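You operate a simulated robot arm through the tools that you are given. There is no shell and no other tool. Be economical: measure what you need, move in short steps, check, and stop when the job is done.

You are at the controls of a simulated two-armed robot. One attempt, no reset.

Task
Clamp a sound short board on the top rests, push check, then peg the deck with the two-hand start.
Fine: no split, no knot over a cross board.

Only the result counts: the job must be done as asked and must still hold three seconds after the hand-in. Knocking over, shifting, dropping, spilling or breaking anything else fails it.

Robot
Two 7-joint arms with two-finger parallel grippers on one trunk, on a base that drives. Base frame: it is fixed to the floor where the robot stands at the start and does not move with it; the origin is under the middle of the robot, x ahead of it, y to its left, z up. Readings come in m, rad, newtons and seconds.
The left shoulder is at the start at [0.07, 0.163, 1.195], the right one opposite. With the tool pointing down near the work surface each hand reaches from about 0.36 to 0.88 m from the robot's upright axis, wherever it stands, measured 20 degrees to its own side. Places, roughly: check button [0.7, -1.8, 1.2]. Payload 3.43 kg a hand.
The TCP of each hand is the grasp point between the finger pads, 0.034 m short of the fingertips. In the tool frame z runs along the fingers and y along their closing line. The gripper opens to 0.128 m. The fingers are 0.024 m wide and 0.012 m thick; the gripper's body (0.048 by 0.13 m) begins 0.096 m behind the TCP.
Orientation is that of the tool frame in the base frame, as a unit quaternion [w, x, y, z]. With the fingers straight down and closing along the base's y, the tool's x points along the base's -x, its y along +y and its z along -z.

Tools
- The arms move only by the tool move_arm. It takes "left_moves", "right_moves" or both (then of equal length, played together; a hand with none holds still); each is a list of rows, each a list of 7 numbers: the shift along the tool's x, y, z in units of 250 mm (1.0 is 250 mm), then the turn, a rotation vector about the tool's x, y, z in units of 90 degrees (1.0 is 90 degrees), then the closure, from 0 (fully open) to 1 (shut). In form: [[tx, ty, tz, ax, ay, az, jaw], ...]. A call has 1 to 10 rows; each row is the pose to reach, as a shift and turn from the pose commanded when the call began, along the tool's axes at that moment. A call with a number of a shift or a turn outside -1 to 1 is refused whole. Rows are played at 5 a second. More than 0.05 m and 0.15 rad between two rows, or a gripper value outside its range, and nothing of the call is played. A pose out of reach is approached as far as the arm can. The call stops where the force on the tool passes 90 N (or 10 N more than at its start, if that is more) or the arm is blocked; 0.2 s more then pass. Each finger travels about 0.153 m/s and halts on what it meets, pressing with about 30 N; the grip force reading is that of the motor and also rises with nothing between the fingers. The clock runs only during rows and for 0.2 s after the last one: add rows that repeat a pose to give the fingers time. The reply holds the time, the measured pose of the TCP, the force on the tool along the base axes, the opening and the grip force, in the units named above and with some noise, with the torque about the TCP (base axes, N m) and any sound that the robot's microphone picked up.
- Cameras (640 x 400 px; columns grow to the right, rows downward): "scene" is now at [0.1159, -0.0521, 1.4119]; the picture's right is [-0.62, -0.78, 0.00], its down [-0.54, 0.43, -0.73] and it looks along [0.57, -0.45, -0.69] (base axes); focal length 242 px, centre (320, 200). "left" rides on the left gripper at [0.076, 0.011, -0.16] in its tool frame; the picture's right is [-0.15, 0.99, 0.00], its down [-0.88, -0.13, -0.46] and it looks along [-0.45, -0.07, 0.89] (tool axes); focal length 234 px, centre (320, 200). "right" rides on the right gripper at [0.076, -0.011, -0.16] in its tool frame; the picture's right is [0.15, 0.99, 0.00], its down [-0.88, 0.13, -0.46] and it looks along [-0.45, 0.07, 0.89] (tool axes); focal length 234 px, centre (320, 200). There is no depth. A picture from a camera that has moved, and an enlarged one, comes with that camera's place and axes in the base frame and with its lens.
- get_image(camera): a new picture of that camera. The clock stands still meanwhile.
- raise_lower(by): slides the trunk up (or, below 0, down) by that many m; the arms and the scene camera ride with it, the base frame stays. It gives what a move gives, with no picture.
- base_move(legs): drives the robot by 1 to 6 legs, each [ahead, left, turn to the left] in m, m and rad, along the robot's own axes; the way and the turn of a leg run together, so that a leg with both is an arc; at most 1.5 m and 3.142 rad a leg. The arms and the cameras ride along, it lands a little off, and it stops where it bumps. It gives what a move gives.
- head_to(pan, tilt): turns the head with the scene camera to pan (to the left, within 1.501 rad either way) and tilt (down, from -0.506 to 1.204), counted from straight ahead of the robot. It gives what a move gives.
- enlarge(camera, box): a new picture of the part [left, top, right, bottom] of that camera's present view, enlarged. The clock stands still meanwhile.
- finish_job(): hands the job in; it is judged then, once.

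Work in short steps. Places have to be worked out from the pictures, the camera data and where the tool is seen: move nearer, look again, correct. Check each grasp and each placing, and mend what went wrong. You have 120 turns and 88 pictures in all, those below and enlarged ones among them. Open the grippers and draw the arms clear of the work before you hand the job in, unless the task says otherwise.

The tools are called after "Request:" by a JSON object that holds its "fn" and its "kwargs". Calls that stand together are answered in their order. move_arm: Moves the arms, as the interface text tells. Its arguments: {"type":"object","properties":{"left_moves":{"type":"array"},"right_moves":{"type":"array"}},"required":[]} The other tools are called the same way: raise_lower (by) slides the trunk up or down; base_move (legs) drives the base; head_to (pan, tilt) turns the head that bears the scene camera; get_image (camera) takes a picture; enlarge (camera, box) takes an enlarged picture of a part of a camera's view; finish_job () hands the job in.

At the start:

```text
time_s: 0.0
left_eef_pos: [0.5163, -0.0732, 1.2367]
left_tool_rot: [-0.001, -0.001, 1.0, 0.0]
left_wrist_force: [0.2, -0.1, 0.2]
left_ft_torque: [-0.02, 0.02, 0.02]
left_grip_width: 0.1281
left_gripper_force: 0.1
right_eef_pos: [0.4021, -0.4873, 1.1414]
right_tool_rot: [-0.001, 0.0, 1.0, 0.0]
right_wrist_force: [0.1, -0.4, 0.6]
right_ft_torque: [0.0, 0.02, 0.01]
right_grip_width: 0.1282
right_gripper_force: 0.1
trunk travel left (down, up): [-0.675, 0.265]
robot x, y, heading: [0.0013, 0.0, -0.004]
head pan, tilt: [-0.672, 0.757]
```

scene: 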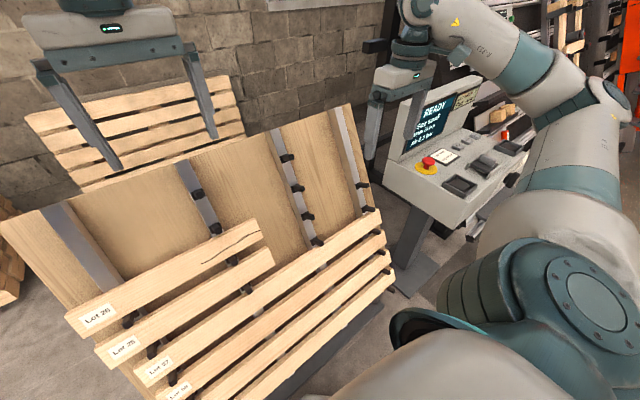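
right: 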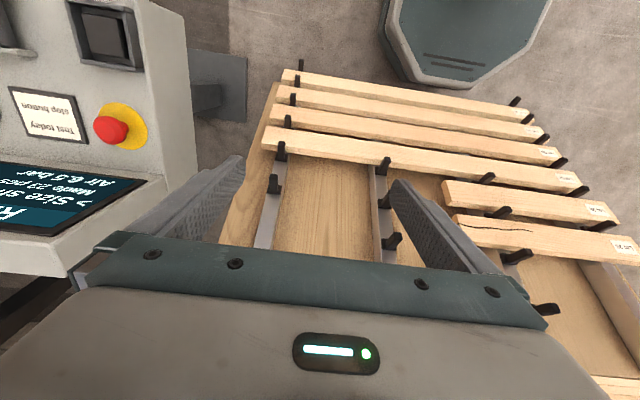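
left: 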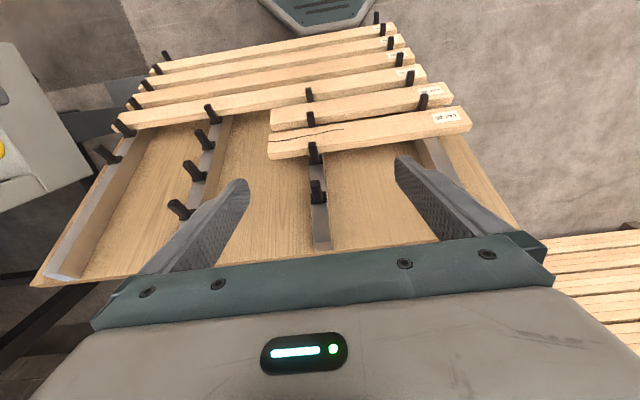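

The pictures show a sloping jig with pegs (rests) and boards, some labelled Lot, and a console on the right. I look around with the head first.

Request:
{"fn": "head_to", "kwargs": {"pan": -1.2, "tilt": 0.5}}

Request:
{"fn": "get_image", "kwargs": {"camera": "scene"}}

Request:
{"fn": "enlarge", "kwargs": {"camera": "right", "box": [0, 0, 240, 280]}}

```text
time_s: 0.9
left_eef_pos: [0.516, -0.0728, 1.237]
left_tool_rot: [0.0, -0.001, 1.0, 0.0]
left_wrist_force: [0.3, 0.0, 0.3]
left_ft_torque: [0.03, 0.02, -0.04]
left_grip_width: 0.1282
left_gripper_force: 0.0
right_eef_pos: [0.4021, -0.4867, 1.1401]
right_tool_rot: [0.0, 0.0, 1.0, 0.0]
right_wrist_force: [0.4, 0.5, -0.2]
right_ft_torque: [0.01, 0.02, 0.01]
right_grip_width: 0.128
right_gripper_force: 0.0
trunk travel left (down, up): [-0.675, 0.265]
robot x, y, heading: [-0.0014, -0.0045, 0.001]
head pan, tilt: [-1.201, 0.499]
```

```text
84 pictures are left
camera scene: at [0.0844, -0.0855, 1.4345], right [-0.93, -0.36, 0.0], down [-0.17, 0.45, -0.88], along [0.32, -0.82, -0.48], focal length 242 px, centre (320, 200)
```

scene: 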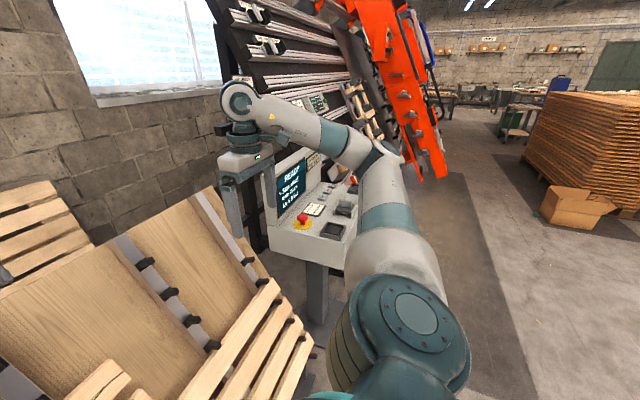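

```text
1.43 times, centred on (120, 140) of right
camera zoom: at [0.3276, -0.4973, 1.3004], right [-0.15, 0.99, 0.0], down [0.88, 0.13, 0.46], along [0.45, 0.07, -0.89], focal length 334 px, centre (606, 286)
```

zoom: 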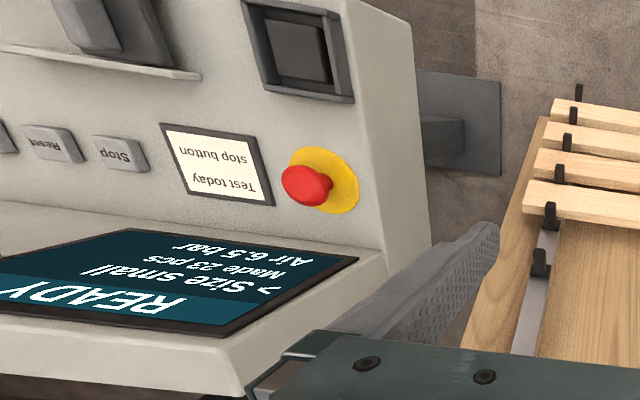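

The console has a screen, stop/reset keys and two recessed pads. I look left and straight at the rack and the surroundings.

Request:
{"fn": "head_to", "kwargs": {"pan": 0.1, "tilt": 0.7}}

Request:
{"fn": "get_image", "kwargs": {"camera": "scene"}}

Request:
{"fn": "head_to", "kwargs": {"pan": 0.9, "tilt": 0.6}}

Request:
{"fn": "get_image", "kwargs": {"camera": "scene"}}

```text
time_s: 2.4
left_eef_pos: [0.5168, -0.073, 1.2357]
left_tool_rot: [0.0, -0.001, 1.0, 0.0]
left_wrist_force: [-0.5, 0.0, 0.4]
left_ft_torque: [-0.02, -0.01, 0.01]
left_grip_width: 0.128
left_gripper_force: 0.0
right_eef_pos: [0.4031, -0.4875, 1.1416]
right_tool_rot: [0.0, -0.001, 1.0, 0.001]
right_wrist_force: [-0.6, 0.2, 0.8]
right_ft_torque: [0.0, -0.01, -0.02]
right_grip_width: 0.1278
right_gripper_force: 0.0
trunk travel left (down, up): [-0.675, 0.265]
robot x, y, heading: [0.0035, 0.0021, -0.002]
head pan, tilt: [0.099, 0.7]
```

```text
82 pictures are left
camera scene: at [0.1359, 0.0077, 1.4168], right [0.1, -1.0, 0.0], down [-0.64, -0.06, -0.76], along [0.76, 0.08, -0.64], focal length 242 px, centre (320, 200)
```

scene: 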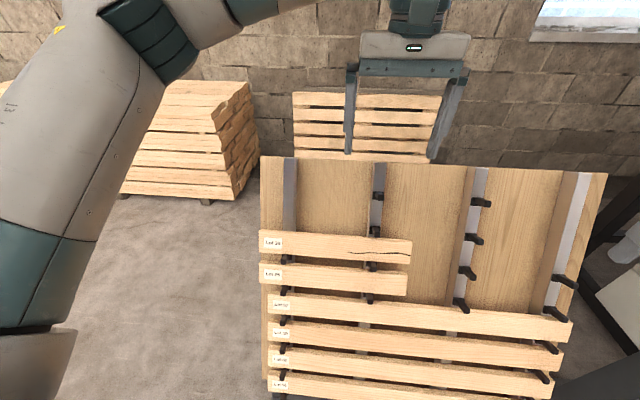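

```text
time_s: 3.5
left_eef_pos: [0.517, -0.0734, 1.2361]
left_tool_rot: [0.0, -0.001, 1.0, -0.001]
left_wrist_force: [0.1, 0.4, 0.3]
left_ft_torque: [0.02, -0.04, 0.01]
left_grip_width: 0.128
left_gripper_force: 0.2
right_eef_pos: [0.4025, -0.4873, 1.1407]
right_tool_rot: [-0.001, 0.0, 1.0, 0.0]
right_wrist_force: [-0.4, 0.3, -0.3]
right_ft_torque: [-0.03, 0.02, -0.01]
right_grip_width: 0.1282
right_gripper_force: 0.0
trunk travel left (down, up): [-0.675, 0.265]
robot x, y, heading: [0.0022, -0.0012, 0.003]
head pan, tilt: [0.901, 0.6]
```

```text
81 pictures are left
camera scene: at [0.1064, 0.0685, 1.4254], right [0.78, -0.62, 0.0], down [-0.35, -0.44, -0.82], along [0.51, 0.65, -0.57], focal length 242 px, centre (320, 200)
```

scene: 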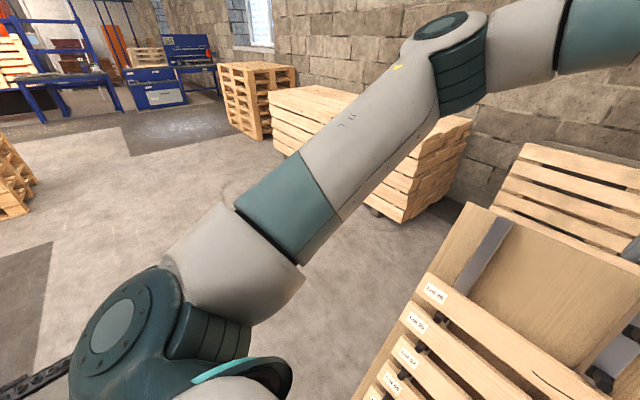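

The rack holds two short boards (top one cracked) and longer ones. Next I look at the machine on the right more closely.

Request:
{"fn": "head_to", "kwargs": {"pan": -1.3, "tilt": 0.2}}

Request:
{"fn": "get_image", "kwargs": {"camera": "scene"}}

Request:
{"fn": "enlarge", "kwargs": {"camera": "scene", "box": [160, 80, 420, 320]}}

```text
time_s: 5.6
left_eef_pos: [0.5168, -0.0733, 1.2368]
left_tool_rot: [0.0, 0.0, 1.0, 0.0]
left_wrist_force: [0.5, -0.8, -0.8]
left_ft_torque: [-0.01, 0.0, -0.01]
left_grip_width: 0.1281
left_gripper_force: 0.2
right_eef_pos: [0.4018, -0.4873, 1.1411]
right_tool_rot: [-0.001, 0.0, 1.0, 0.0]
right_wrist_force: [0.0, -1.1, 1.7]
right_ft_torque: [0.02, 0.01, 0.01]
right_grip_width: 0.1279
right_gripper_force: 0.0
trunk travel left (down, up): [-0.675, 0.265]
robot x, y, heading: [0.0014, 0.0002, 0.002]
head pan, tilt: [-1.3, 0.201]
```

```text
80 pictures are left
camera scene: at [0.0764, -0.0905, 1.4622], right [-0.96, -0.27, 0.0], down [-0.05, 0.19, -0.98], along [0.26, -0.94, -0.2], focal length 242 px, centre (320, 200)
```

scene: 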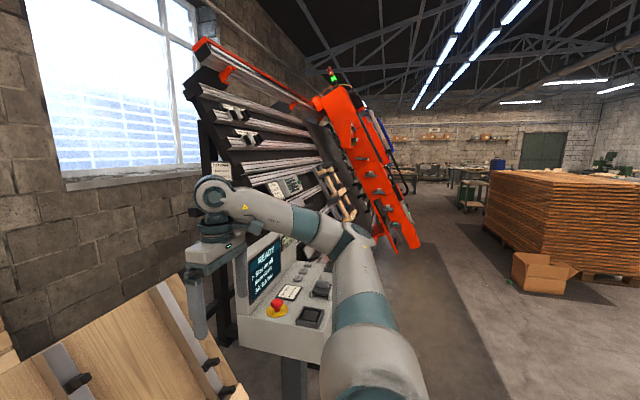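

```text
1.67 times, centred on (290, 200) of scene
camera zoom: at [0.0764, -0.0905, 1.4622], right [-0.96, -0.27, 0.0], down [-0.05, 0.19, -0.98], along [0.26, -0.94, -0.2], focal length 404 px, centre (370, 200)
```

zoom: 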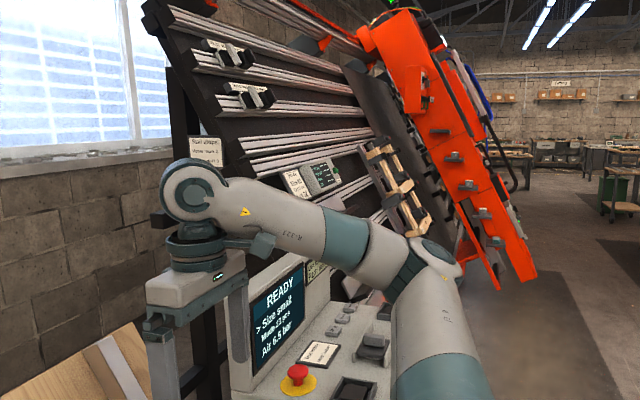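

The pegging table stands beyond the console at y≈-1.3…-3. I back off 0.5 m and strafe right to see the machine face-on.

Request:
{"fn": "base_move", "kwargs": {"legs": [[-0.5, 0, 0], [0, -1.0, 0]]}}

Request:
{"fn": "head_to", "kwargs": {"pan": -0.55, "tilt": 0.2}}

Request:
{"fn": "get_image", "kwargs": {"camera": "scene"}}

Request:
{"fn": "head_to", "kwargs": {"pan": 0.0, "tilt": 0.5}}

Request:
{"fn": "get_image", "kwargs": {"camera": "scene"}}

```text
time_s: 13.4
left_eef_pos: [0.0173, -1.0738, 1.2356]
left_tool_rot: [0.0, -0.002, 1.0, 0.0]
left_wrist_force: [0.1, 0.3, 0.2]
left_ft_torque: [0.02, -0.01, 0.0]
left_grip_width: 0.128
left_gripper_force: 0.0
right_eef_pos: [-0.0953, -1.488, 1.1404]
right_tool_rot: [0.0, -0.002, 1.0, 0.0]
right_wrist_force: [0.2, -0.4, -0.2]
right_ft_torque: [-0.02, -0.04, -0.03]
right_grip_width: 0.1279
right_gripper_force: 0.0
trunk travel left (down, up): [-0.675, 0.265]
robot x, y, heading: [-0.5011, -1.0009, 0.003]
head pan, tilt: [-1.3, 0.201]
```

```text
time_s: 14.5
left_eef_pos: [0.0167, -1.0734, 1.2367]
left_tool_rot: [0.0, -0.002, 1.0, 0.0]
left_wrist_force: [0.6, -0.7, 0.4]
left_ft_torque: [0.01, -0.04, -0.02]
left_grip_width: 0.1281
left_gripper_force: 0.1
right_eef_pos: [-0.0962, -1.4877, 1.142]
right_tool_rot: [0.0, -0.003, 1.0, 0.0]
right_wrist_force: [0.9, 0.3, 0.8]
right_ft_torque: [-0.02, -0.02, -0.01]
right_grip_width: 0.128
right_gripper_force: 0.0
trunk travel left (down, up): [-0.675, 0.265]
robot x, y, heading: [-0.4991, -1.0014, 0.003]
head pan, tilt: [-0.55, 0.201]
```

```text
78 pictures are left
camera scene: at [-0.3686, -1.0523, 1.4622], right [-0.52, -0.85, 0.0], down [-0.17, 0.1, -0.98], along [0.84, -0.51, -0.2], focal length 242 px, centre (320, 200)
```

scene: 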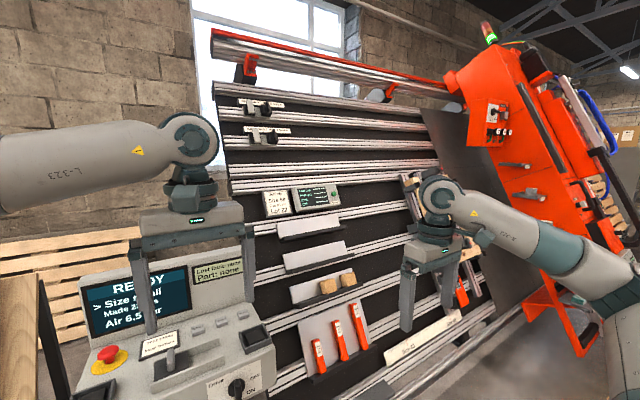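

```text
time_s: 15.4
left_eef_pos: [0.0166, -1.0749, 1.2366]
left_tool_rot: [0.0, -0.003, 1.0, -0.001]
left_wrist_force: [-0.2, -0.4, 0.1]
left_ft_torque: [-0.02, -0.01, 0.0]
left_grip_width: 0.128
left_gripper_force: 0.1
right_eef_pos: [-0.0953, -1.489, 1.1409]
right_tool_rot: [-0.001, -0.002, 1.0, 0.0]
right_wrist_force: [0.5, -0.5, -0.6]
right_ft_torque: [-0.02, 0.0, 0.0]
right_grip_width: 0.1279
right_gripper_force: 0.0
trunk travel left (down, up): [-0.675, 0.265]
robot x, y, heading: [-0.4987, -1.0035, 0.001]
head pan, tilt: [0.0, 0.499]
```

```text
77 pictures are left
camera scene: at [-0.3572, -1.0036, 1.4345], right [0.0, -1.0, 0.0], down [-0.48, 0.0, -0.88], along [0.88, 0.0, -0.48], focal length 242 px, centre (320, 200)
```

scene: 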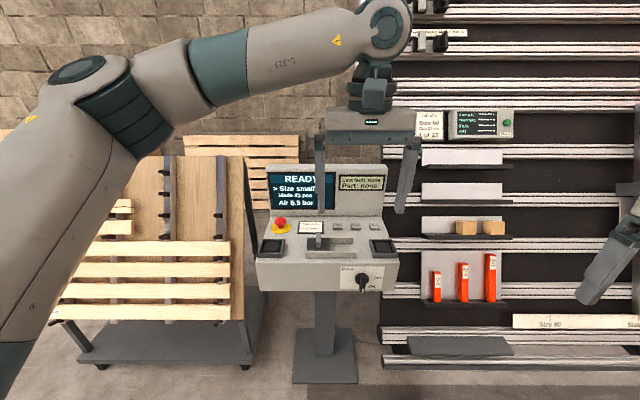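

Console: READY, Size small, two recessed pads, a knob. Table: cards, check box, gauges, blocks. I enlarge them to read the text.

Request:
{"fn": "enlarge", "kwargs": {"camera": "scene", "box": [240, 150, 410, 300]}}

Request:
{"fn": "base_move", "kwargs": {"legs": [[0, -0.8, 0]]}}

Request:
{"fn": "head_to", "kwargs": {"pan": 0.0, "tilt": 0.25}}

Request:
{"fn": "get_image", "kwargs": {"camera": "scene"}}

```text
2.67 times, centred on (325, 225) of scene
camera zoom: at [-0.3572, -1.0036, 1.4345], right [0.0, -1.0, 0.0], down [-0.48, 0.0, -0.88], along [0.88, 0.0, -0.48], focal length 646 px, centre (307, 133)
```

zoom: 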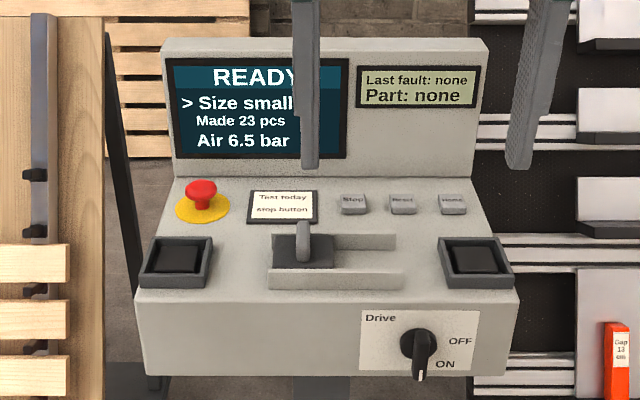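

```text
time_s: 19.7
left_eef_pos: [0.0187, -1.879, 1.2366]
left_tool_rot: [0.0, -0.002, 1.0, 0.0]
left_wrist_force: [-0.4, 1.1, -0.1]
left_ft_torque: [-0.01, 0.04, -0.04]
left_grip_width: 0.128
left_gripper_force: 0.1
right_eef_pos: [-0.0958, -2.2922, 1.1408]
right_tool_rot: [0.0, 0.0, 1.0, 0.001]
right_wrist_force: [0.4, 0.0, -0.1]
right_ft_torque: [-0.01, -0.01, -0.01]
right_grip_width: 0.1282
right_gripper_force: 0.0
trunk travel left (down, up): [-0.675, 0.265]
robot x, y, heading: [-0.4957, -1.8039, 0.002]
head pan, tilt: [0.0, 0.499]
```

```text
time_s: 20.5
left_eef_pos: [0.019, -1.8788, 1.2372]
left_tool_rot: [-0.001, -0.001, 1.0, 0.0]
left_wrist_force: [0.0, 0.2, -0.3]
left_ft_torque: [-0.01, 0.0, 0.0]
left_grip_width: 0.1279
left_gripper_force: 0.1
right_eef_pos: [-0.0964, -2.2936, 1.1411]
right_tool_rot: [0.0, 0.0, 1.0, 0.0]
right_wrist_force: [0.9, -0.5, 1.2]
right_ft_torque: [0.0, -0.01, 0.0]
right_grip_width: 0.1278
right_gripper_force: 0.0
trunk travel left (down, up): [-0.675, 0.265]
robot x, y, heading: [-0.4977, -1.8102, 0.0]
head pan, tilt: [0.0, 0.25]
```

```text
75 pictures are left
camera scene: at [-0.3531, -1.8068, 1.4576], right [0.0, -1.0, 0.0], down [-0.25, 0.0, -0.97], along [0.97, 0.0, -0.25], focal length 242 px, centre (320, 200)
```

scene: 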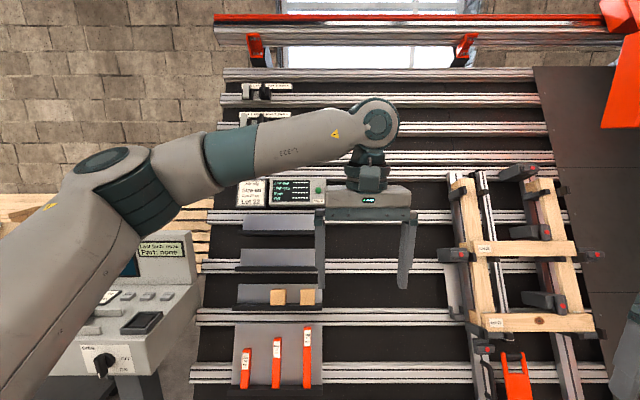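

The jig has two upright cross boards with clamps. I read the cards.

Request:
{"fn": "enlarge", "kwargs": {"camera": "scene", "box": [230, 165, 330, 225]}}

Request:
{"fn": "enlarge", "kwargs": {"camera": "scene", "box": [420, 160, 620, 400]}}

Request:
{"fn": "enlarge", "kwargs": {"camera": "scene", "box": [225, 70, 345, 150]}}

```text
6.40 times, centred on (280, 195) of scene
camera zoom: at [-0.3531, -1.8068, 1.4576], right [0.0, -1.0, 0.0], down [-0.25, 0.0, -0.97], along [0.97, 0.0, -0.25], focal length 1551 px, centre (576, 232)
```

zoom: 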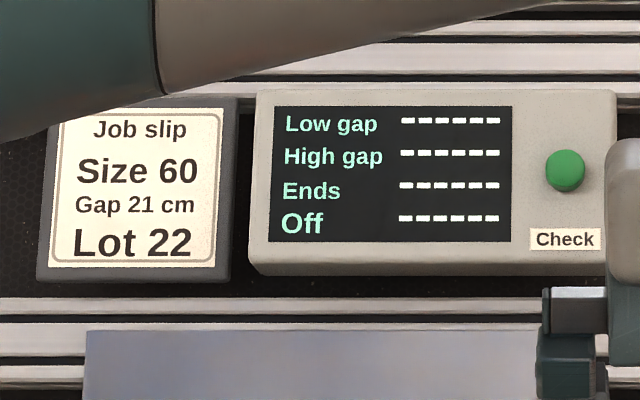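

```text
1.67 times, centred on (520, 280) of scene
camera zoom: at [-0.3531, -1.8068, 1.4576], right [0.0, -1.0, 0.0], down [-0.25, 0.0, -0.97], along [0.97, 0.0, -0.25], focal length 404 px, centre (-13, 67)
```

zoom: 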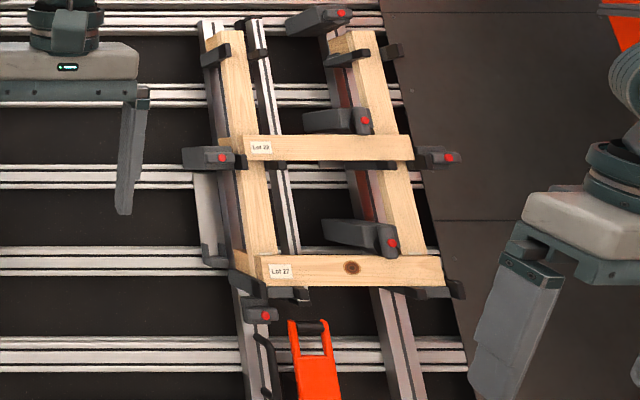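

```text
5.00 times, centred on (285, 110) of scene
camera zoom: at [-0.3531, -1.8068, 1.4576], right [0.0, -1.0, 0.0], down [-0.25, 0.0, -0.97], along [0.97, 0.0, -0.25], focal length 1212 px, centre (495, 650)
```

zoom: 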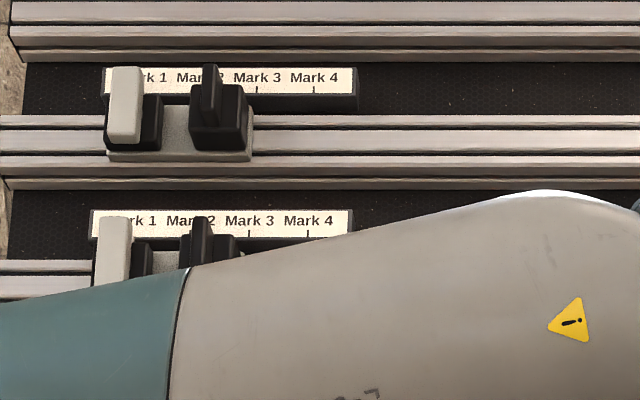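

The job slip says Size 60, gap 21 cm, Lot 22. I look further right and down at the jig before driving nearer.

Request:
{"fn": "head_to", "kwargs": {"pan": -0.7, "tilt": 0.35}}

Request:
{"fn": "get_image", "kwargs": {"camera": "scene"}}

Request:
{"fn": "get_image", "kwargs": {"camera": "right"}}

```text
time_s: 21.6
left_eef_pos: [0.0195, -1.8787, 1.2372]
left_tool_rot: [0.0, 0.0, 1.0, -0.001]
left_wrist_force: [-0.1, -0.6, 0.1]
left_ft_torque: [-0.04, 0.03, 0.01]
left_grip_width: 0.1281
left_gripper_force: 0.0
right_eef_pos: [-0.0957, -2.2933, 1.141]
right_tool_rot: [0.0, 0.0, 1.0, 0.001]
right_wrist_force: [0.4, 0.0, -0.4]
right_ft_torque: [-0.01, -0.01, -0.02]
right_grip_width: 0.1278
right_gripper_force: 0.1
trunk travel left (down, up): [-0.675, 0.265]
robot x, y, heading: [-0.4957, -1.8054, 0.0]
head pan, tilt: [-0.7, 0.351]
```

```text
71 pictures are left
camera scene: at [-0.3753, -1.8666, 1.4482], right [-0.64, -0.77, 0.0], down [-0.26, 0.22, -0.94], along [0.72, -0.6, -0.34], focal length 242 px, centre (320, 200)
```

scene: 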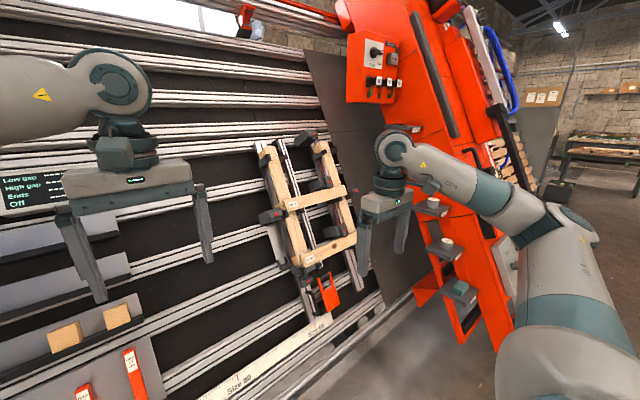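

```text
70 pictures are left
camera right: at [-0.1704, -2.3033, 1.3004], right [-0.15, 0.99, 0.0], down [0.88, 0.13, 0.46], along [0.45, 0.07, -0.89], focal length 234 px, centre (320, 200)
```

right: 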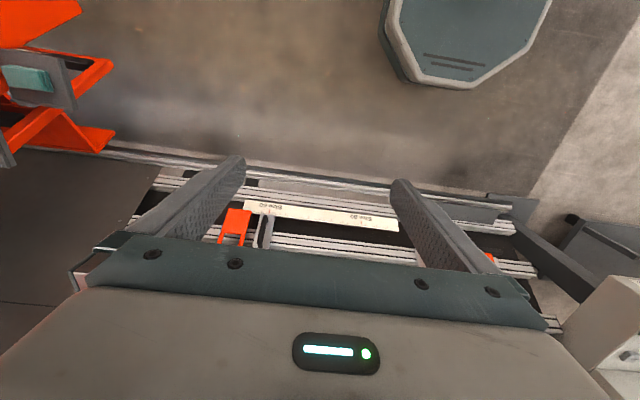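

I enlarge the jig and the gantry console from here.

Request:
{"fn": "enlarge", "kwargs": {"camera": "scene", "box": [240, 120, 380, 220]}}

Request:
{"fn": "enlarge", "kwargs": {"camera": "scene", "box": [210, 200, 390, 390]}}

Request:
{"fn": "enlarge", "kwargs": {"camera": "scene", "box": [340, 20, 540, 150]}}

```text
4.00 times, centred on (310, 170) of scene
camera zoom: at [-0.3753, -1.8666, 1.4482], right [-0.64, -0.77, 0.0], down [-0.26, 0.22, -0.94], along [0.72, -0.6, -0.34], focal length 969 px, centre (360, 320)
```

zoom: 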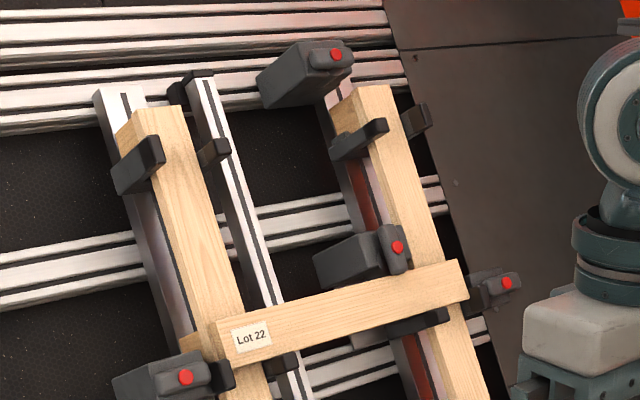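

```text
2.11 times, centred on (300, 295) of scene
camera zoom: at [-0.3753, -1.8666, 1.4482], right [-0.64, -0.77, 0.0], down [-0.26, 0.22, -0.94], along [0.72, -0.6, -0.34], focal length 510 px, centre (362, 0)
```

zoom: 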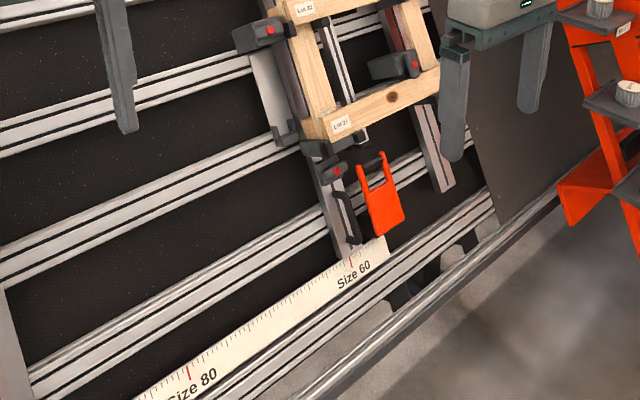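

```text
3.08 times, centred on (440, 85) of scene
camera zoom: at [-0.3753, -1.8666, 1.4482], right [-0.64, -0.77, 0.0], down [-0.26, 0.22, -0.94], along [0.72, -0.6, -0.34], focal length 746 px, centre (-49, 554)
```

zoom: 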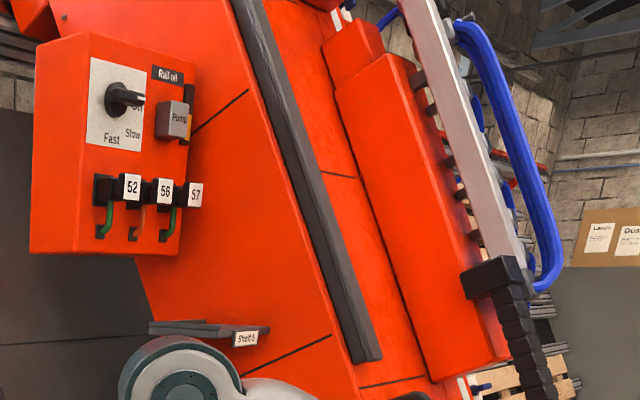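

The jig pointer stands about at Size 60. I shift both hands left 0.2 m so that I can drive to face the jig without nearing the gantry.

Request:
{"fn": "move_arm", "kwargs": {"left_moves": [[0, 0.2, 0, 0, 0, 0, 0], [0, 0.4, 0, 0, 0, 0, 0], [0, 0.6, 0, 0, 0, 0, 0], [0, 0.8, 0, 0, 0, 0, 0], [0, 1.0, 0, 0, 0, 0, 0]], "right_moves": [[0, 0.18, 0, 0, 0, 0, 0], [0, 0.36, 0, 0, 0, 0, 0], [0, 0.54, 0, 0, 0, 0, 0], [0, 0.72, 0, 0, 0, 0, 0], [0, 0.9, 0, 0, 0, 0, 0]]}}

Request:
{"fn": "base_move", "kwargs": {"legs": [[0, -0.45, 0]]}}

Request:
{"fn": "head_to", "kwargs": {"pan": 0.0, "tilt": 0.35}}

Request:
{"fn": "get_image", "kwargs": {"camera": "scene"}}

```text
time_s: 22.8
left_eef_pos: [0.0196, -1.6251, 1.2355]
left_tool_rot: [0.0, 0.0, 1.0, -0.001]
left_wrist_force: [0.8, 0.7, 0.5]
left_ft_torque: [-0.06, 0.04, -0.02]
left_grip_width: 0.1279
left_gripper_force: 0.0
right_eef_pos: [-0.0947, -2.0635, 1.1438]
right_tool_rot: [0.0, 0.001, 1.0, -0.003]
right_wrist_force: [0.7, 0.4, 0.3]
right_ft_torque: [-0.04, -0.03, 0.02]
right_grip_width: 0.1281
right_gripper_force: 0.1
trunk travel left (down, up): [-0.675, 0.265]
robot x, y, heading: [-0.4998, -1.804, 0.0]
head pan, tilt: [-0.7, 0.351]
```

```text
time_s: 25.5
left_eef_pos: [0.018, -2.0805, 1.2361]
left_tool_rot: [0.0, 0.001, 1.0, -0.001]
left_wrist_force: [-1.0, 0.5, -0.7]
left_ft_torque: [0.0, 0.01, 0.01]
left_grip_width: 0.1279
left_gripper_force: 0.1
right_eef_pos: [-0.0973, -2.5206, 1.1427]
right_tool_rot: [0.0, 0.003, 1.0, 0.0]
right_wrist_force: [-0.8, 0.4, 0.0]
right_ft_torque: [-0.02, 0.01, 0.02]
right_grip_width: 0.128
right_gripper_force: 0.1
trunk travel left (down, up): [-0.675, 0.265]
robot x, y, heading: [-0.4988, -2.2561, -0.008]
head pan, tilt: [-0.7, 0.351]
```

```text
time_s: 26.6
left_eef_pos: [0.0167, -2.0812, 1.2364]
left_tool_rot: [0.0, 0.002, 1.0, -0.001]
left_wrist_force: [-0.4, -0.3, -0.4]
left_ft_torque: [0.01, 0.01, -0.05]
left_grip_width: 0.1279
left_gripper_force: 0.2
right_eef_pos: [-0.0972, -2.519, 1.1425]
right_tool_rot: [0.0, 0.002, 1.0, 0.001]
right_wrist_force: [0.5, -0.5, -0.6]
right_ft_torque: [0.04, 0.0, -0.01]
right_grip_width: 0.128
right_gripper_force: 0.0
trunk travel left (down, up): [-0.675, 0.265]
robot x, y, heading: [-0.4996, -2.2529, -0.007]
head pan, tilt: [0.0, 0.351]
```

```text
66 pictures are left
camera scene: at [-0.3546, -2.2566, 1.4482], right [-0.01, -1.0, 0.0], down [-0.34, 0.0, -0.94], along [0.94, -0.01, -0.34], focal length 242 px, centre (320, 200)
```

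scene: 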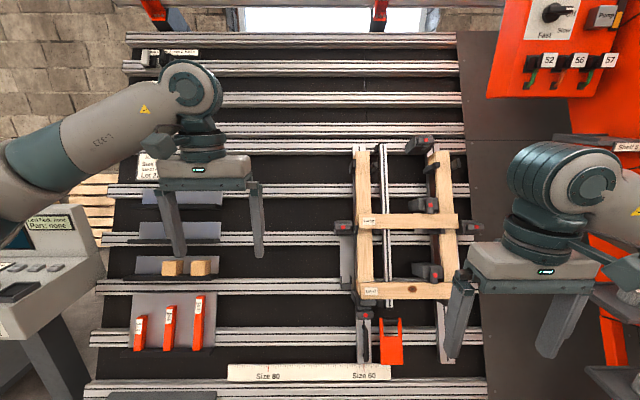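

Request:
{"fn": "enlarge", "kwargs": {"camera": "scene", "box": [320, 120, 490, 230]}}

Request:
{"fn": "enlarge", "kwargs": {"camera": "scene", "box": [320, 200, 490, 400]}}

```text
3.64 times, centred on (405, 175) of scene
camera zoom: at [-0.3546, -2.2566, 1.4482], right [-0.01, -1.0, 0.0], down [-0.34, 0.0, -0.94], along [0.94, -0.01, -0.34], focal length 881 px, centre (11, 291)
```

zoom: 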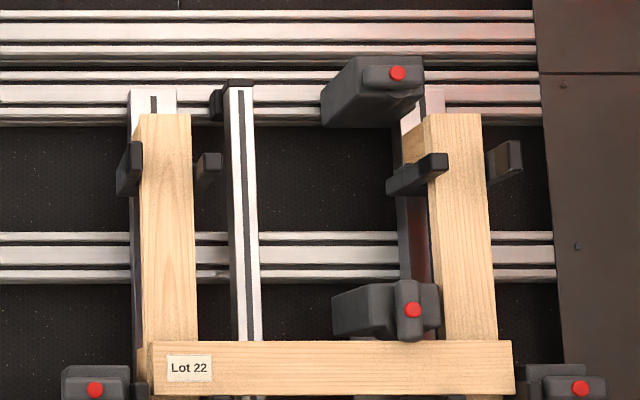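

```text
2.00 times, centred on (405, 300) of scene
camera zoom: at [-0.3546, -2.2566, 1.4482], right [-0.01, -1.0, 0.0], down [-0.34, 0.0, -0.94], along [0.94, -0.01, -0.34], focal length 485 px, centre (150, 0)
```

zoom: 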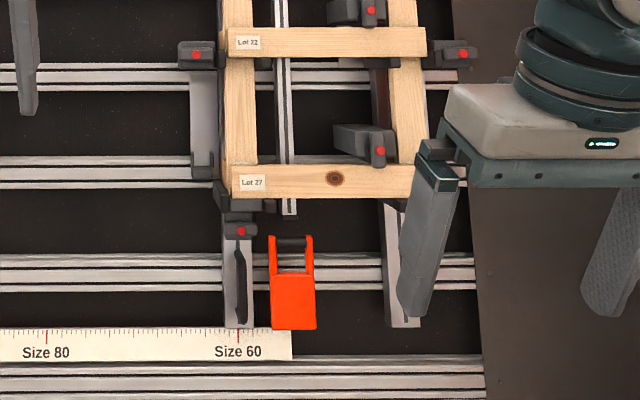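

Triangulation gives: middle board front at x≈.53, z≈1.04, y −2.42…−2.83, so 0.41 m long; pitch .28, table leaning 19°. The top rests should take a board at about (.62, z 1.30). Now I go back to the rack to inspect the short boards.

Request:
{"fn": "base_move", "kwargs": {"legs": [[0, 1.2, 0], [0, 1.15, 0], [0.3, 0, 0]]}}

Request:
{"fn": "head_to", "kwargs": {"pan": -0.1, "tilt": 0.65}}

Request:
{"fn": "get_image", "kwargs": {"camera": "scene"}}

```text
time_s: 39.7
left_eef_pos: [0.314, 0.2578, 1.2372]
left_tool_rot: [0.001, -0.005, 1.0, 0.0]
left_wrist_force: [0.1, 0.2, 0.2]
left_ft_torque: [0.01, 0.03, -0.02]
left_grip_width: 0.128
left_gripper_force: 0.1
right_eef_pos: [0.2019, -0.1822, 1.1418]
right_tool_rot: [0.001, -0.002, 1.0, 0.0]
right_wrist_force: [0.0, -0.4, 0.3]
right_ft_torque: [0.04, -0.04, 0.0]
right_grip_width: 0.1282
right_gripper_force: 0.0
trunk travel left (down, up): [-0.675, 0.265]
robot x, y, heading: [-0.2045, 0.0781, 0.005]
head pan, tilt: [0.0, 0.351]
```

```text
time_s: 40.5
left_eef_pos: [0.3144, 0.2582, 1.2361]
left_tool_rot: [0.0, -0.003, 1.0, -0.001]
left_wrist_force: [-0.7, -0.3, 0.2]
left_ft_torque: [0.0, 0.02, -0.01]
left_grip_width: 0.1279
left_gripper_force: 0.1
right_eef_pos: [0.2022, -0.1821, 1.1416]
right_tool_rot: [0.0, -0.002, 1.0, 0.0]
right_wrist_force: [0.5, -0.5, 0.2]
right_ft_torque: [-0.04, 0.04, 0.02]
right_grip_width: 0.128
right_gripper_force: 0.0
trunk travel left (down, up): [-0.675, 0.265]
robot x, y, heading: [-0.1988, 0.077, 0.002]
head pan, tilt: [-0.099, 0.649]
```

```text
63 pictures are left
camera scene: at [-0.0636, 0.0698, 1.4212], right [-0.09, -1.0, 0.0], down [-0.6, 0.06, -0.8], along [0.79, -0.08, -0.6], focal length 242 px, centre (320, 200)
```

scene: 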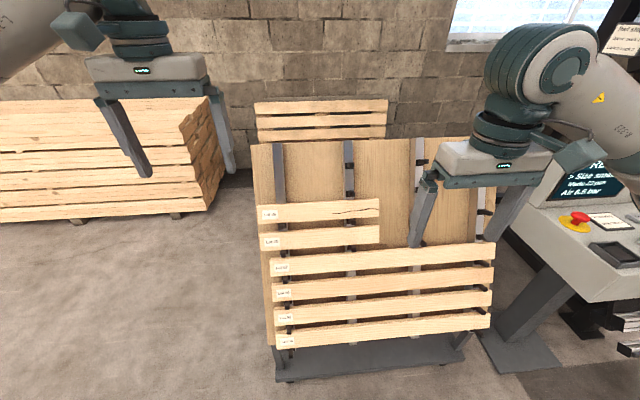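

Request:
{"fn": "enlarge", "kwargs": {"camera": "scene", "box": [240, 190, 400, 290]}}

Request:
{"fn": "enlarge", "kwargs": {"camera": "scene", "box": [250, 250, 510, 350]}}

```text
4.00 times, centred on (320, 240) of scene
camera zoom: at [-0.0636, 0.0698, 1.4212], right [-0.09, -1.0, 0.0], down [-0.6, 0.06, -0.8], along [0.79, -0.08, -0.6], focal length 969 px, centre (320, 40)
```

zoom: 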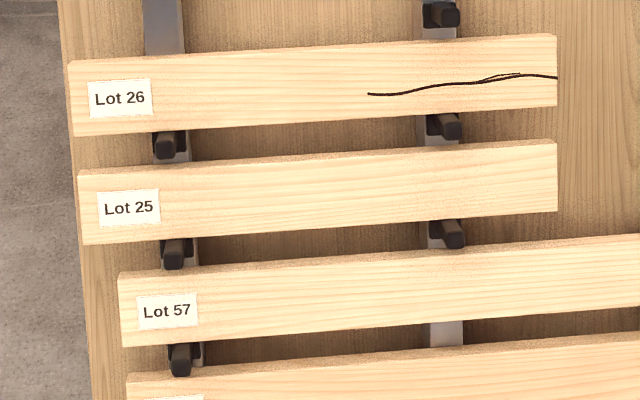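

```text
2.46 times, centred on (380, 300) of scene
camera zoom: at [-0.0636, 0.0698, 1.4212], right [-0.09, -1.0, 0.0], down [-0.6, 0.06, -0.8], along [0.79, -0.08, -0.6], focal length 596 px, centre (172, -46)
```

zoom: 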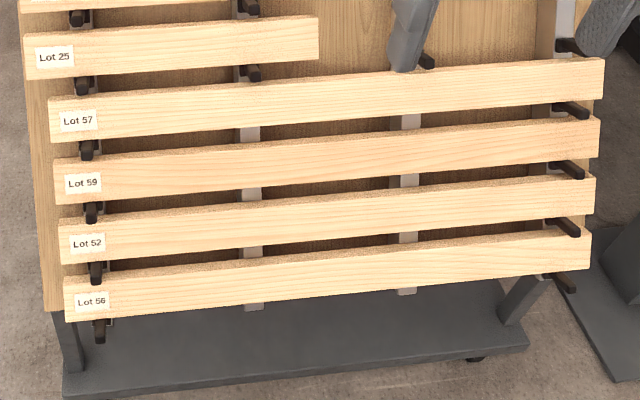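

Lot 25 is the clean short board; Lot 26 is split. Lot 25 lies along y about −.19…+.21, front top edge near (.495, z .875), on a panel leaning ~24°. I turn the left hand to face the rack (closing line up-slope) and move the right hand out of the way.

Request:
{"fn": "move_arm", "kwargs": {"left_moves": [[-0.046, 0, 0, -0.0438, -0.0438, 0.0675, 0.3], [-0.091, 0, 0, -0.0877, -0.0877, 0.1351, 0.3], [-0.137, 0, 0, -0.1315, -0.1315, 0.2026, 0.3], [-0.183, 0, 0, -0.1754, -0.1754, 0.2702, 0.3], [-0.229, 0, 0, -0.2192, -0.2192, 0.3377, 0.3], [-0.274, 0, 0, -0.2631, -0.2631, 0.4052, 0.3], [-0.32, 0, 0, -0.3069, -0.3069, 0.4728, 0.3]], "right_moves": [[0, -0.11, 0, 0, 0, 0, 0], [0, -0.22, 0, 0, 0, 0, 0], [0, -0.33, 0, 0, 0, 0, 0], [0, -0.44, 0, 0, 0, 0, 0], [0, -0.55, 0, 0, 0, 0, 0], [0, -0.66, 0, 0, 0, 0, 0], [0, -0.77, 0, 0, 0, 0, 0]]}}

Request:
{"fn": "move_arm", "kwargs": {"left_moves": [[0, 0, 0, -0.0438, -0.0438, 0.0675, 0.3], [0, 0, 0, -0.0877, -0.0877, 0.1351, 0.3], [0, 0, 0, -0.1315, -0.1315, 0.2026, 0.3], [0, 0, 0, -0.1754, -0.1754, 0.2702, 0.3], [0, 0, 0, -0.2192, -0.2192, 0.3377, 0.3], [0, 0, 0, -0.2631, -0.2631, 0.4052, 0.3]]}}

```text
time_s: 42.1
left_eef_pos: [0.394, 0.2575, 1.2376]
left_tool_rot: [0.232, 0.353, 0.876, 0.232]
left_wrist_force: [-0.1, -1.0, -0.1]
left_ft_torque: [0.03, -0.01, -0.02]
left_grip_width: 0.0897
left_gripper_force: 0.1
right_eef_pos: [0.2023, -0.3758, 1.1412]
right_tool_rot: [0.0, -0.003, 1.0, 0.0]
right_wrist_force: [0.4, -0.2, -0.5]
right_ft_torque: [0.01, -0.01, -0.01]
right_grip_width: 0.1281
right_gripper_force: 0.1
trunk travel left (down, up): [-0.675, 0.265]
robot x, y, heading: [-0.1991, 0.0809, 0.002]
head pan, tilt: [-0.099, 0.649]
```

```text
time_s: 43.5
left_eef_pos: [0.3907, 0.2587, 1.2374]
left_tool_rot: [0.385, 0.592, 0.593, 0.387]
left_wrist_force: [0.7, -1.2, 0.4]
left_ft_torque: [0.0, 0.0, 0.0]
left_grip_width: 0.0894
left_gripper_force: 0.0
right_eef_pos: [0.2014, -0.3753, 1.1428]
right_tool_rot: [0.001, -0.002, 1.0, 0.0]
right_wrist_force: [0.3, -0.6, 0.2]
right_ft_torque: [0.01, -0.01, -0.05]
right_grip_width: 0.1279
right_gripper_force: 0.0
trunk travel left (down, up): [-0.675, 0.265]
robot x, y, heading: [-0.1973, 0.0785, -0.001]
head pan, tilt: [-0.099, 0.649]
```

Orientation is as wanted. I move to a stand-off in front of Lot 25's middle and look with the left camera.

Request:
{"fn": "move_arm", "kwargs": {"left_moves": [[-0.11, -0.11, 0.03, 0, 0, 0, 0.2], [-0.22, -0.22, 0.06, 0, 0, 0, 0.2], [-0.33, -0.33, 0.09, 0, 0, 0, 0.2], [-0.44, -0.44, 0.12, 0, 0, 0, 0.2], [-0.55, -0.55, 0.15, 0, 0, 0, 0.2], [-0.66, -0.66, 0.18, 0, 0, 0, 0.2], [-0.77, -0.77, 0.21, 0, 0, 0, 0.2], [-0.88, -0.88, 0.24, 0, 0, 0, 0.2], [-1.0, -1.0, 0.27, 0, 0, 0, 0.2]]}}

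Request:
{"fn": "get_image", "kwargs": {"camera": "left"}}

Request:
{"fn": "get_image", "kwargs": {"camera": "scene"}}

```text
time_s: 45.5
left_eef_pos: [0.3558, 0.0059, 0.9789]
left_tool_rot: [0.384, 0.59, 0.595, 0.387]
left_wrist_force: [-0.1, -0.8, 0.6]
left_ft_torque: [0.02, -0.02, 0.05]
left_grip_width: 0.1025
left_gripper_force: 0.1
right_eef_pos: [0.2028, -0.376, 1.1407]
right_tool_rot: [0.001, -0.002, 1.0, 0.001]
right_wrist_force: [1.3, 0.1, -0.6]
right_ft_torque: [0.02, 0.03, -0.01]
right_grip_width: 0.1282
right_gripper_force: 0.1
trunk travel left (down, up): [-0.675, 0.265]
robot x, y, heading: [-0.2021, 0.0817, 0.014]
head pan, tilt: [-0.099, 0.649]
```

```text
60 pictures are left
camera left: at [0.215, 0.0799, 1.054], right [0.4, -0.14, 0.9], down [-0.46, -0.88, 0.07], along [0.79, -0.45, -0.42], focal length 234 px, centre (320, 200)
```

left: 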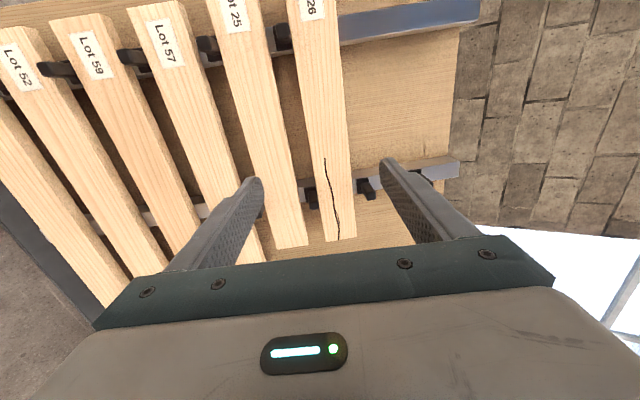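

```text
59 pictures are left
camera scene: at [-0.0637, 0.0671, 1.4211], right [-0.09, -1.0, 0.0], down [-0.6, 0.06, -0.8], along [0.79, -0.07, -0.6], focal length 242 px, centre (320, 200)
```

scene: 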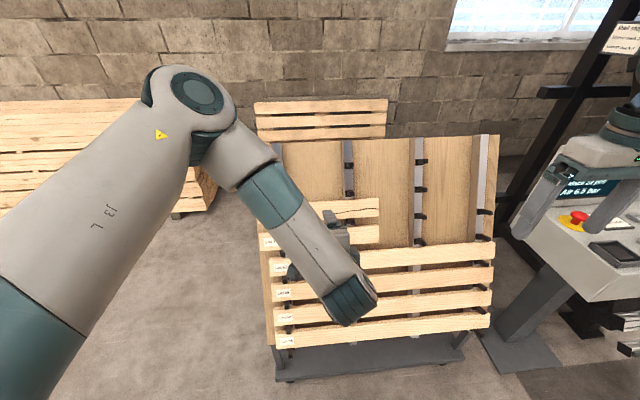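

Cross-bearing puts Lot 25's front: top edge (.517, z .857), width .064, y −.193…+.213. I align in front of it with an opening of 80 mm, 10 cm short.

Request:
{"fn": "move_arm", "kwargs": {"left_moves": [[0.005, -0.1, 0.1, 0, 0, 0, 0.375], [0.01, -0.2, 0.2, 0, 0, 0, 0.375], [0.016, -0.317, 0.3, 0, 0, 0, 0.375], [0.016, -0.317, 0.45, 0, 0, 0, 0.375], [0.016, -0.317, 0.45, 0, 0, 0, 0.375]]}}

Request:
{"fn": "get_image", "kwargs": {"camera": "left"}}

```text
time_s: 46.7
left_eef_pos: [0.4255, 0.011, 0.8631]
left_tool_rot: [0.384, 0.591, 0.595, 0.386]
left_wrist_force: [0.6, 0.5, 0.1]
left_ft_torque: [0.02, 0.01, 0.01]
left_grip_width: 0.0801
left_gripper_force: 0.1
right_eef_pos: [0.2017, -0.3744, 1.1425]
right_tool_rot: [0.0, -0.003, 1.0, 0.0]
right_wrist_force: [-0.3, -0.3, -0.3]
right_ft_torque: [0.01, 0.0, 0.03]
right_grip_width: 0.1279
right_gripper_force: 0.1
trunk travel left (down, up): [-0.675, 0.265]
robot x, y, heading: [-0.2047, 0.0757, 0.004]
head pan, tilt: [-0.099, 0.649]
```

```text
58 pictures are left
camera left: at [0.2856, 0.0862, 0.9366], right [0.4, -0.14, 0.9], down [-0.46, -0.88, 0.07], along [0.79, -0.45, -0.42], focal length 234 px, centre (320, 200)
```

left: 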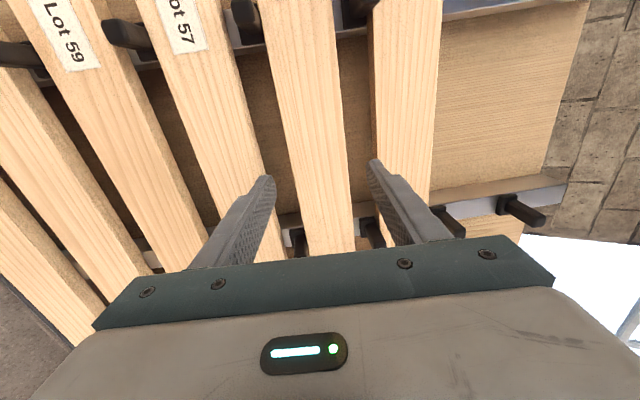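

Fingers are centred over Lot 25. I go in 9 cm, then close.

Request:
{"fn": "move_arm", "kwargs": {"left_moves": [[0, 0, 0.1, 0, 0, 0, 0.375], [0, 0, 0.2, 0, 0, 0, 0.375], [0, 0, 0.29, 0, 0, 0, 0.375], [0, 0, 0.356, 0, 0, 0, 0.375], [0, 0, 0.356, 0, 0, 0, 0.375]]}}

Request:
{"fn": "get_image", "kwargs": {"camera": "left"}}

```text
time_s: 47.9
left_eef_pos: [0.5064, 0.0121, 0.8261]
left_tool_rot: [0.384, 0.591, 0.595, 0.386]
left_wrist_force: [0.6, -0.7, -0.9]
left_ft_torque: [0.01, 0.03, -0.01]
left_grip_width: 0.08
left_gripper_force: 0.0
right_eef_pos: [0.2025, -0.3743, 1.1417]
right_tool_rot: [0.0, -0.002, 1.0, 0.001]
right_wrist_force: [0.9, -0.4, -0.1]
right_ft_torque: [0.0, -0.02, -0.02]
right_grip_width: 0.128
right_gripper_force: 0.1
trunk travel left (down, up): [-0.675, 0.265]
robot x, y, heading: [-0.1997, 0.0786, -0.0]
head pan, tilt: [-0.099, 0.649]
```

```text
57 pictures are left
camera left: at [0.3668, 0.0869, 0.9], right [0.4, -0.14, 0.9], down [-0.46, -0.88, 0.07], along [0.79, -0.45, -0.42], focal length 234 px, centre (320, 200)
```

left: 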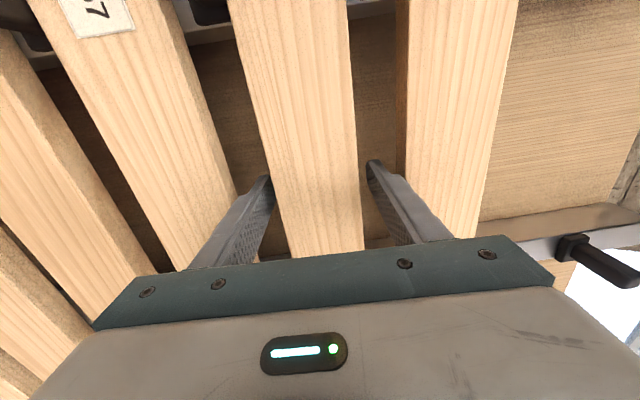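

The fingers straddle the board without contact. I close.

Request:
{"fn": "move_arm", "kwargs": {"left_moves": [[0, 0, 0.02, 0, 0, 0, 0.5], [0, 0, 0.02, 0, 0, 0, 0.65], [0, 0, 0.02, 0, 0, 0, 0.65], [0, 0, 0.02, 0, 0, 0, 0.65]]}}

Request:
{"fn": "get_image", "kwargs": {"camera": "left"}}

```text
time_s: 48.9
left_eef_pos: [0.512, 0.0124, 0.8232]
left_tool_rot: [0.384, 0.591, 0.595, 0.386]
left_wrist_force: [-6.4, 0.1, 0.0]
left_ft_torque: [0.03, 0.17, 0.01]
left_grip_width: 0.0604
left_gripper_force: 30.2
right_eef_pos: [0.2025, -0.3762, 1.1415]
right_tool_rot: [0.0, -0.003, 1.0, 0.0]
right_wrist_force: [0.5, 0.0, -0.1]
right_ft_torque: [-0.04, -0.01, 0.0]
right_grip_width: 0.1278
right_gripper_force: 0.2
trunk travel left (down, up): [-0.675, 0.265]
robot x, y, heading: [-0.2002, 0.0804, 0.008]
head pan, tilt: [-0.099, 0.649]
```

```text
56 pictures are left
camera left: at [0.3707, 0.0867, 0.8984], right [0.4, -0.14, 0.9], down [-0.46, -0.88, 0.07], along [0.79, -0.45, -0.42], focal length 234 px, centre (320, 200)
```

left: 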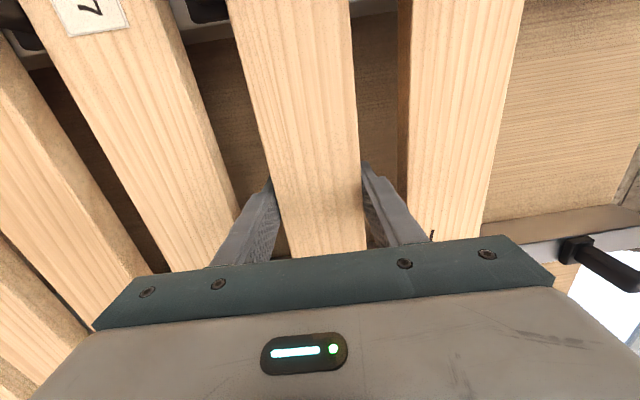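

Gripped at 60 mm width. I lift it 6 mm off its pegs and draw it straight out.

Request:
{"fn": "move_arm", "kwargs": {"left_moves": [[0, 0.012, 0.01, 0, 0, 0, 0.7], [0, 0.024, 0.01, 0, 0, 0, 0.7], [0, 0.024, -0.07, 0, 0, 0, 0.7], [0, 0.024, -0.17, 0, 0, 0, 0.7], [0, 0.024, -0.3, 0, 0, 0, 0.7], [0, 0.024, -0.45, 0, 0, 0, 0.7], [0, 0.024, -0.6, 0, 0, 0, 0.7], [0, 0.024, -0.6, 0, 0, 0, 0.7]]}}

Request:
{"fn": "get_image", "kwargs": {"camera": "left"}}

Request:
{"fn": "get_image", "kwargs": {"camera": "scene"}}

```text
time_s: 50.7
left_eef_pos: [0.3775, 0.0127, 0.8918]
left_tool_rot: [0.385, 0.591, 0.595, 0.386]
left_wrist_force: [0.7, -0.6, -2.3]
left_ft_torque: [-0.02, -0.04, -0.02]
left_grip_width: 0.0603
left_gripper_force: 29.8
right_eef_pos: [0.2032, -0.3743, 1.1405]
right_tool_rot: [0.0, -0.003, 1.0, 0.0]
right_wrist_force: [-0.1, -0.1, -0.1]
right_ft_torque: [-0.03, 0.0, 0.04]
right_grip_width: 0.1281
right_gripper_force: 0.1
trunk travel left (down, up): [-0.675, 0.265]
robot x, y, heading: [-0.2023, 0.0785, 0.0]
head pan, tilt: [-0.099, 0.649]
```

```text
55 pictures are left
camera left: at [0.2375, 0.0871, 0.9653], right [0.4, -0.14, 0.9], down [-0.46, -0.88, 0.07], along [0.79, -0.45, -0.42], focal length 234 px, centre (320, 200)
```

left: 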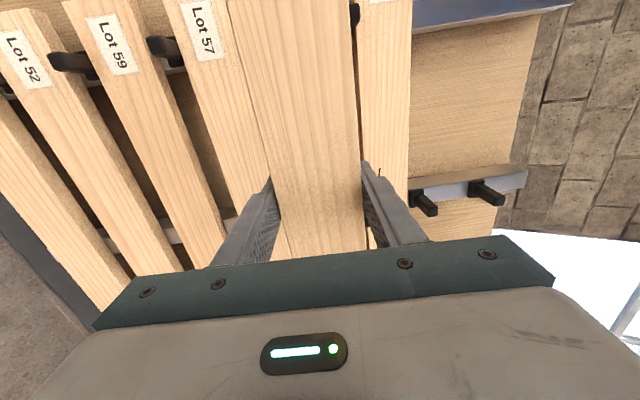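

```text
54 pictures are left
camera scene: at [-0.0626, 0.07, 1.421], right [-0.09, -1.0, 0.0], down [-0.6, 0.06, -0.8], along [0.79, -0.08, -0.61], focal length 242 px, centre (320, 200)
```

scene: 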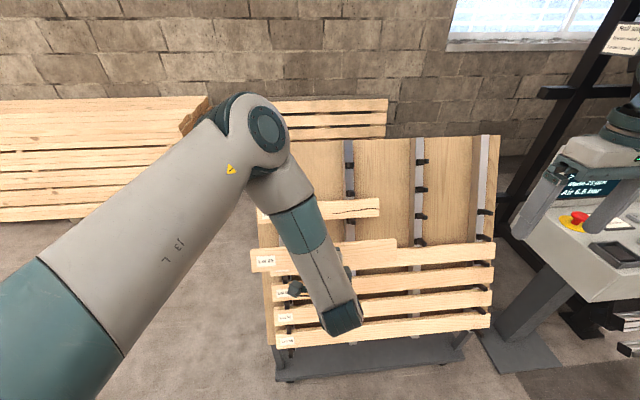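

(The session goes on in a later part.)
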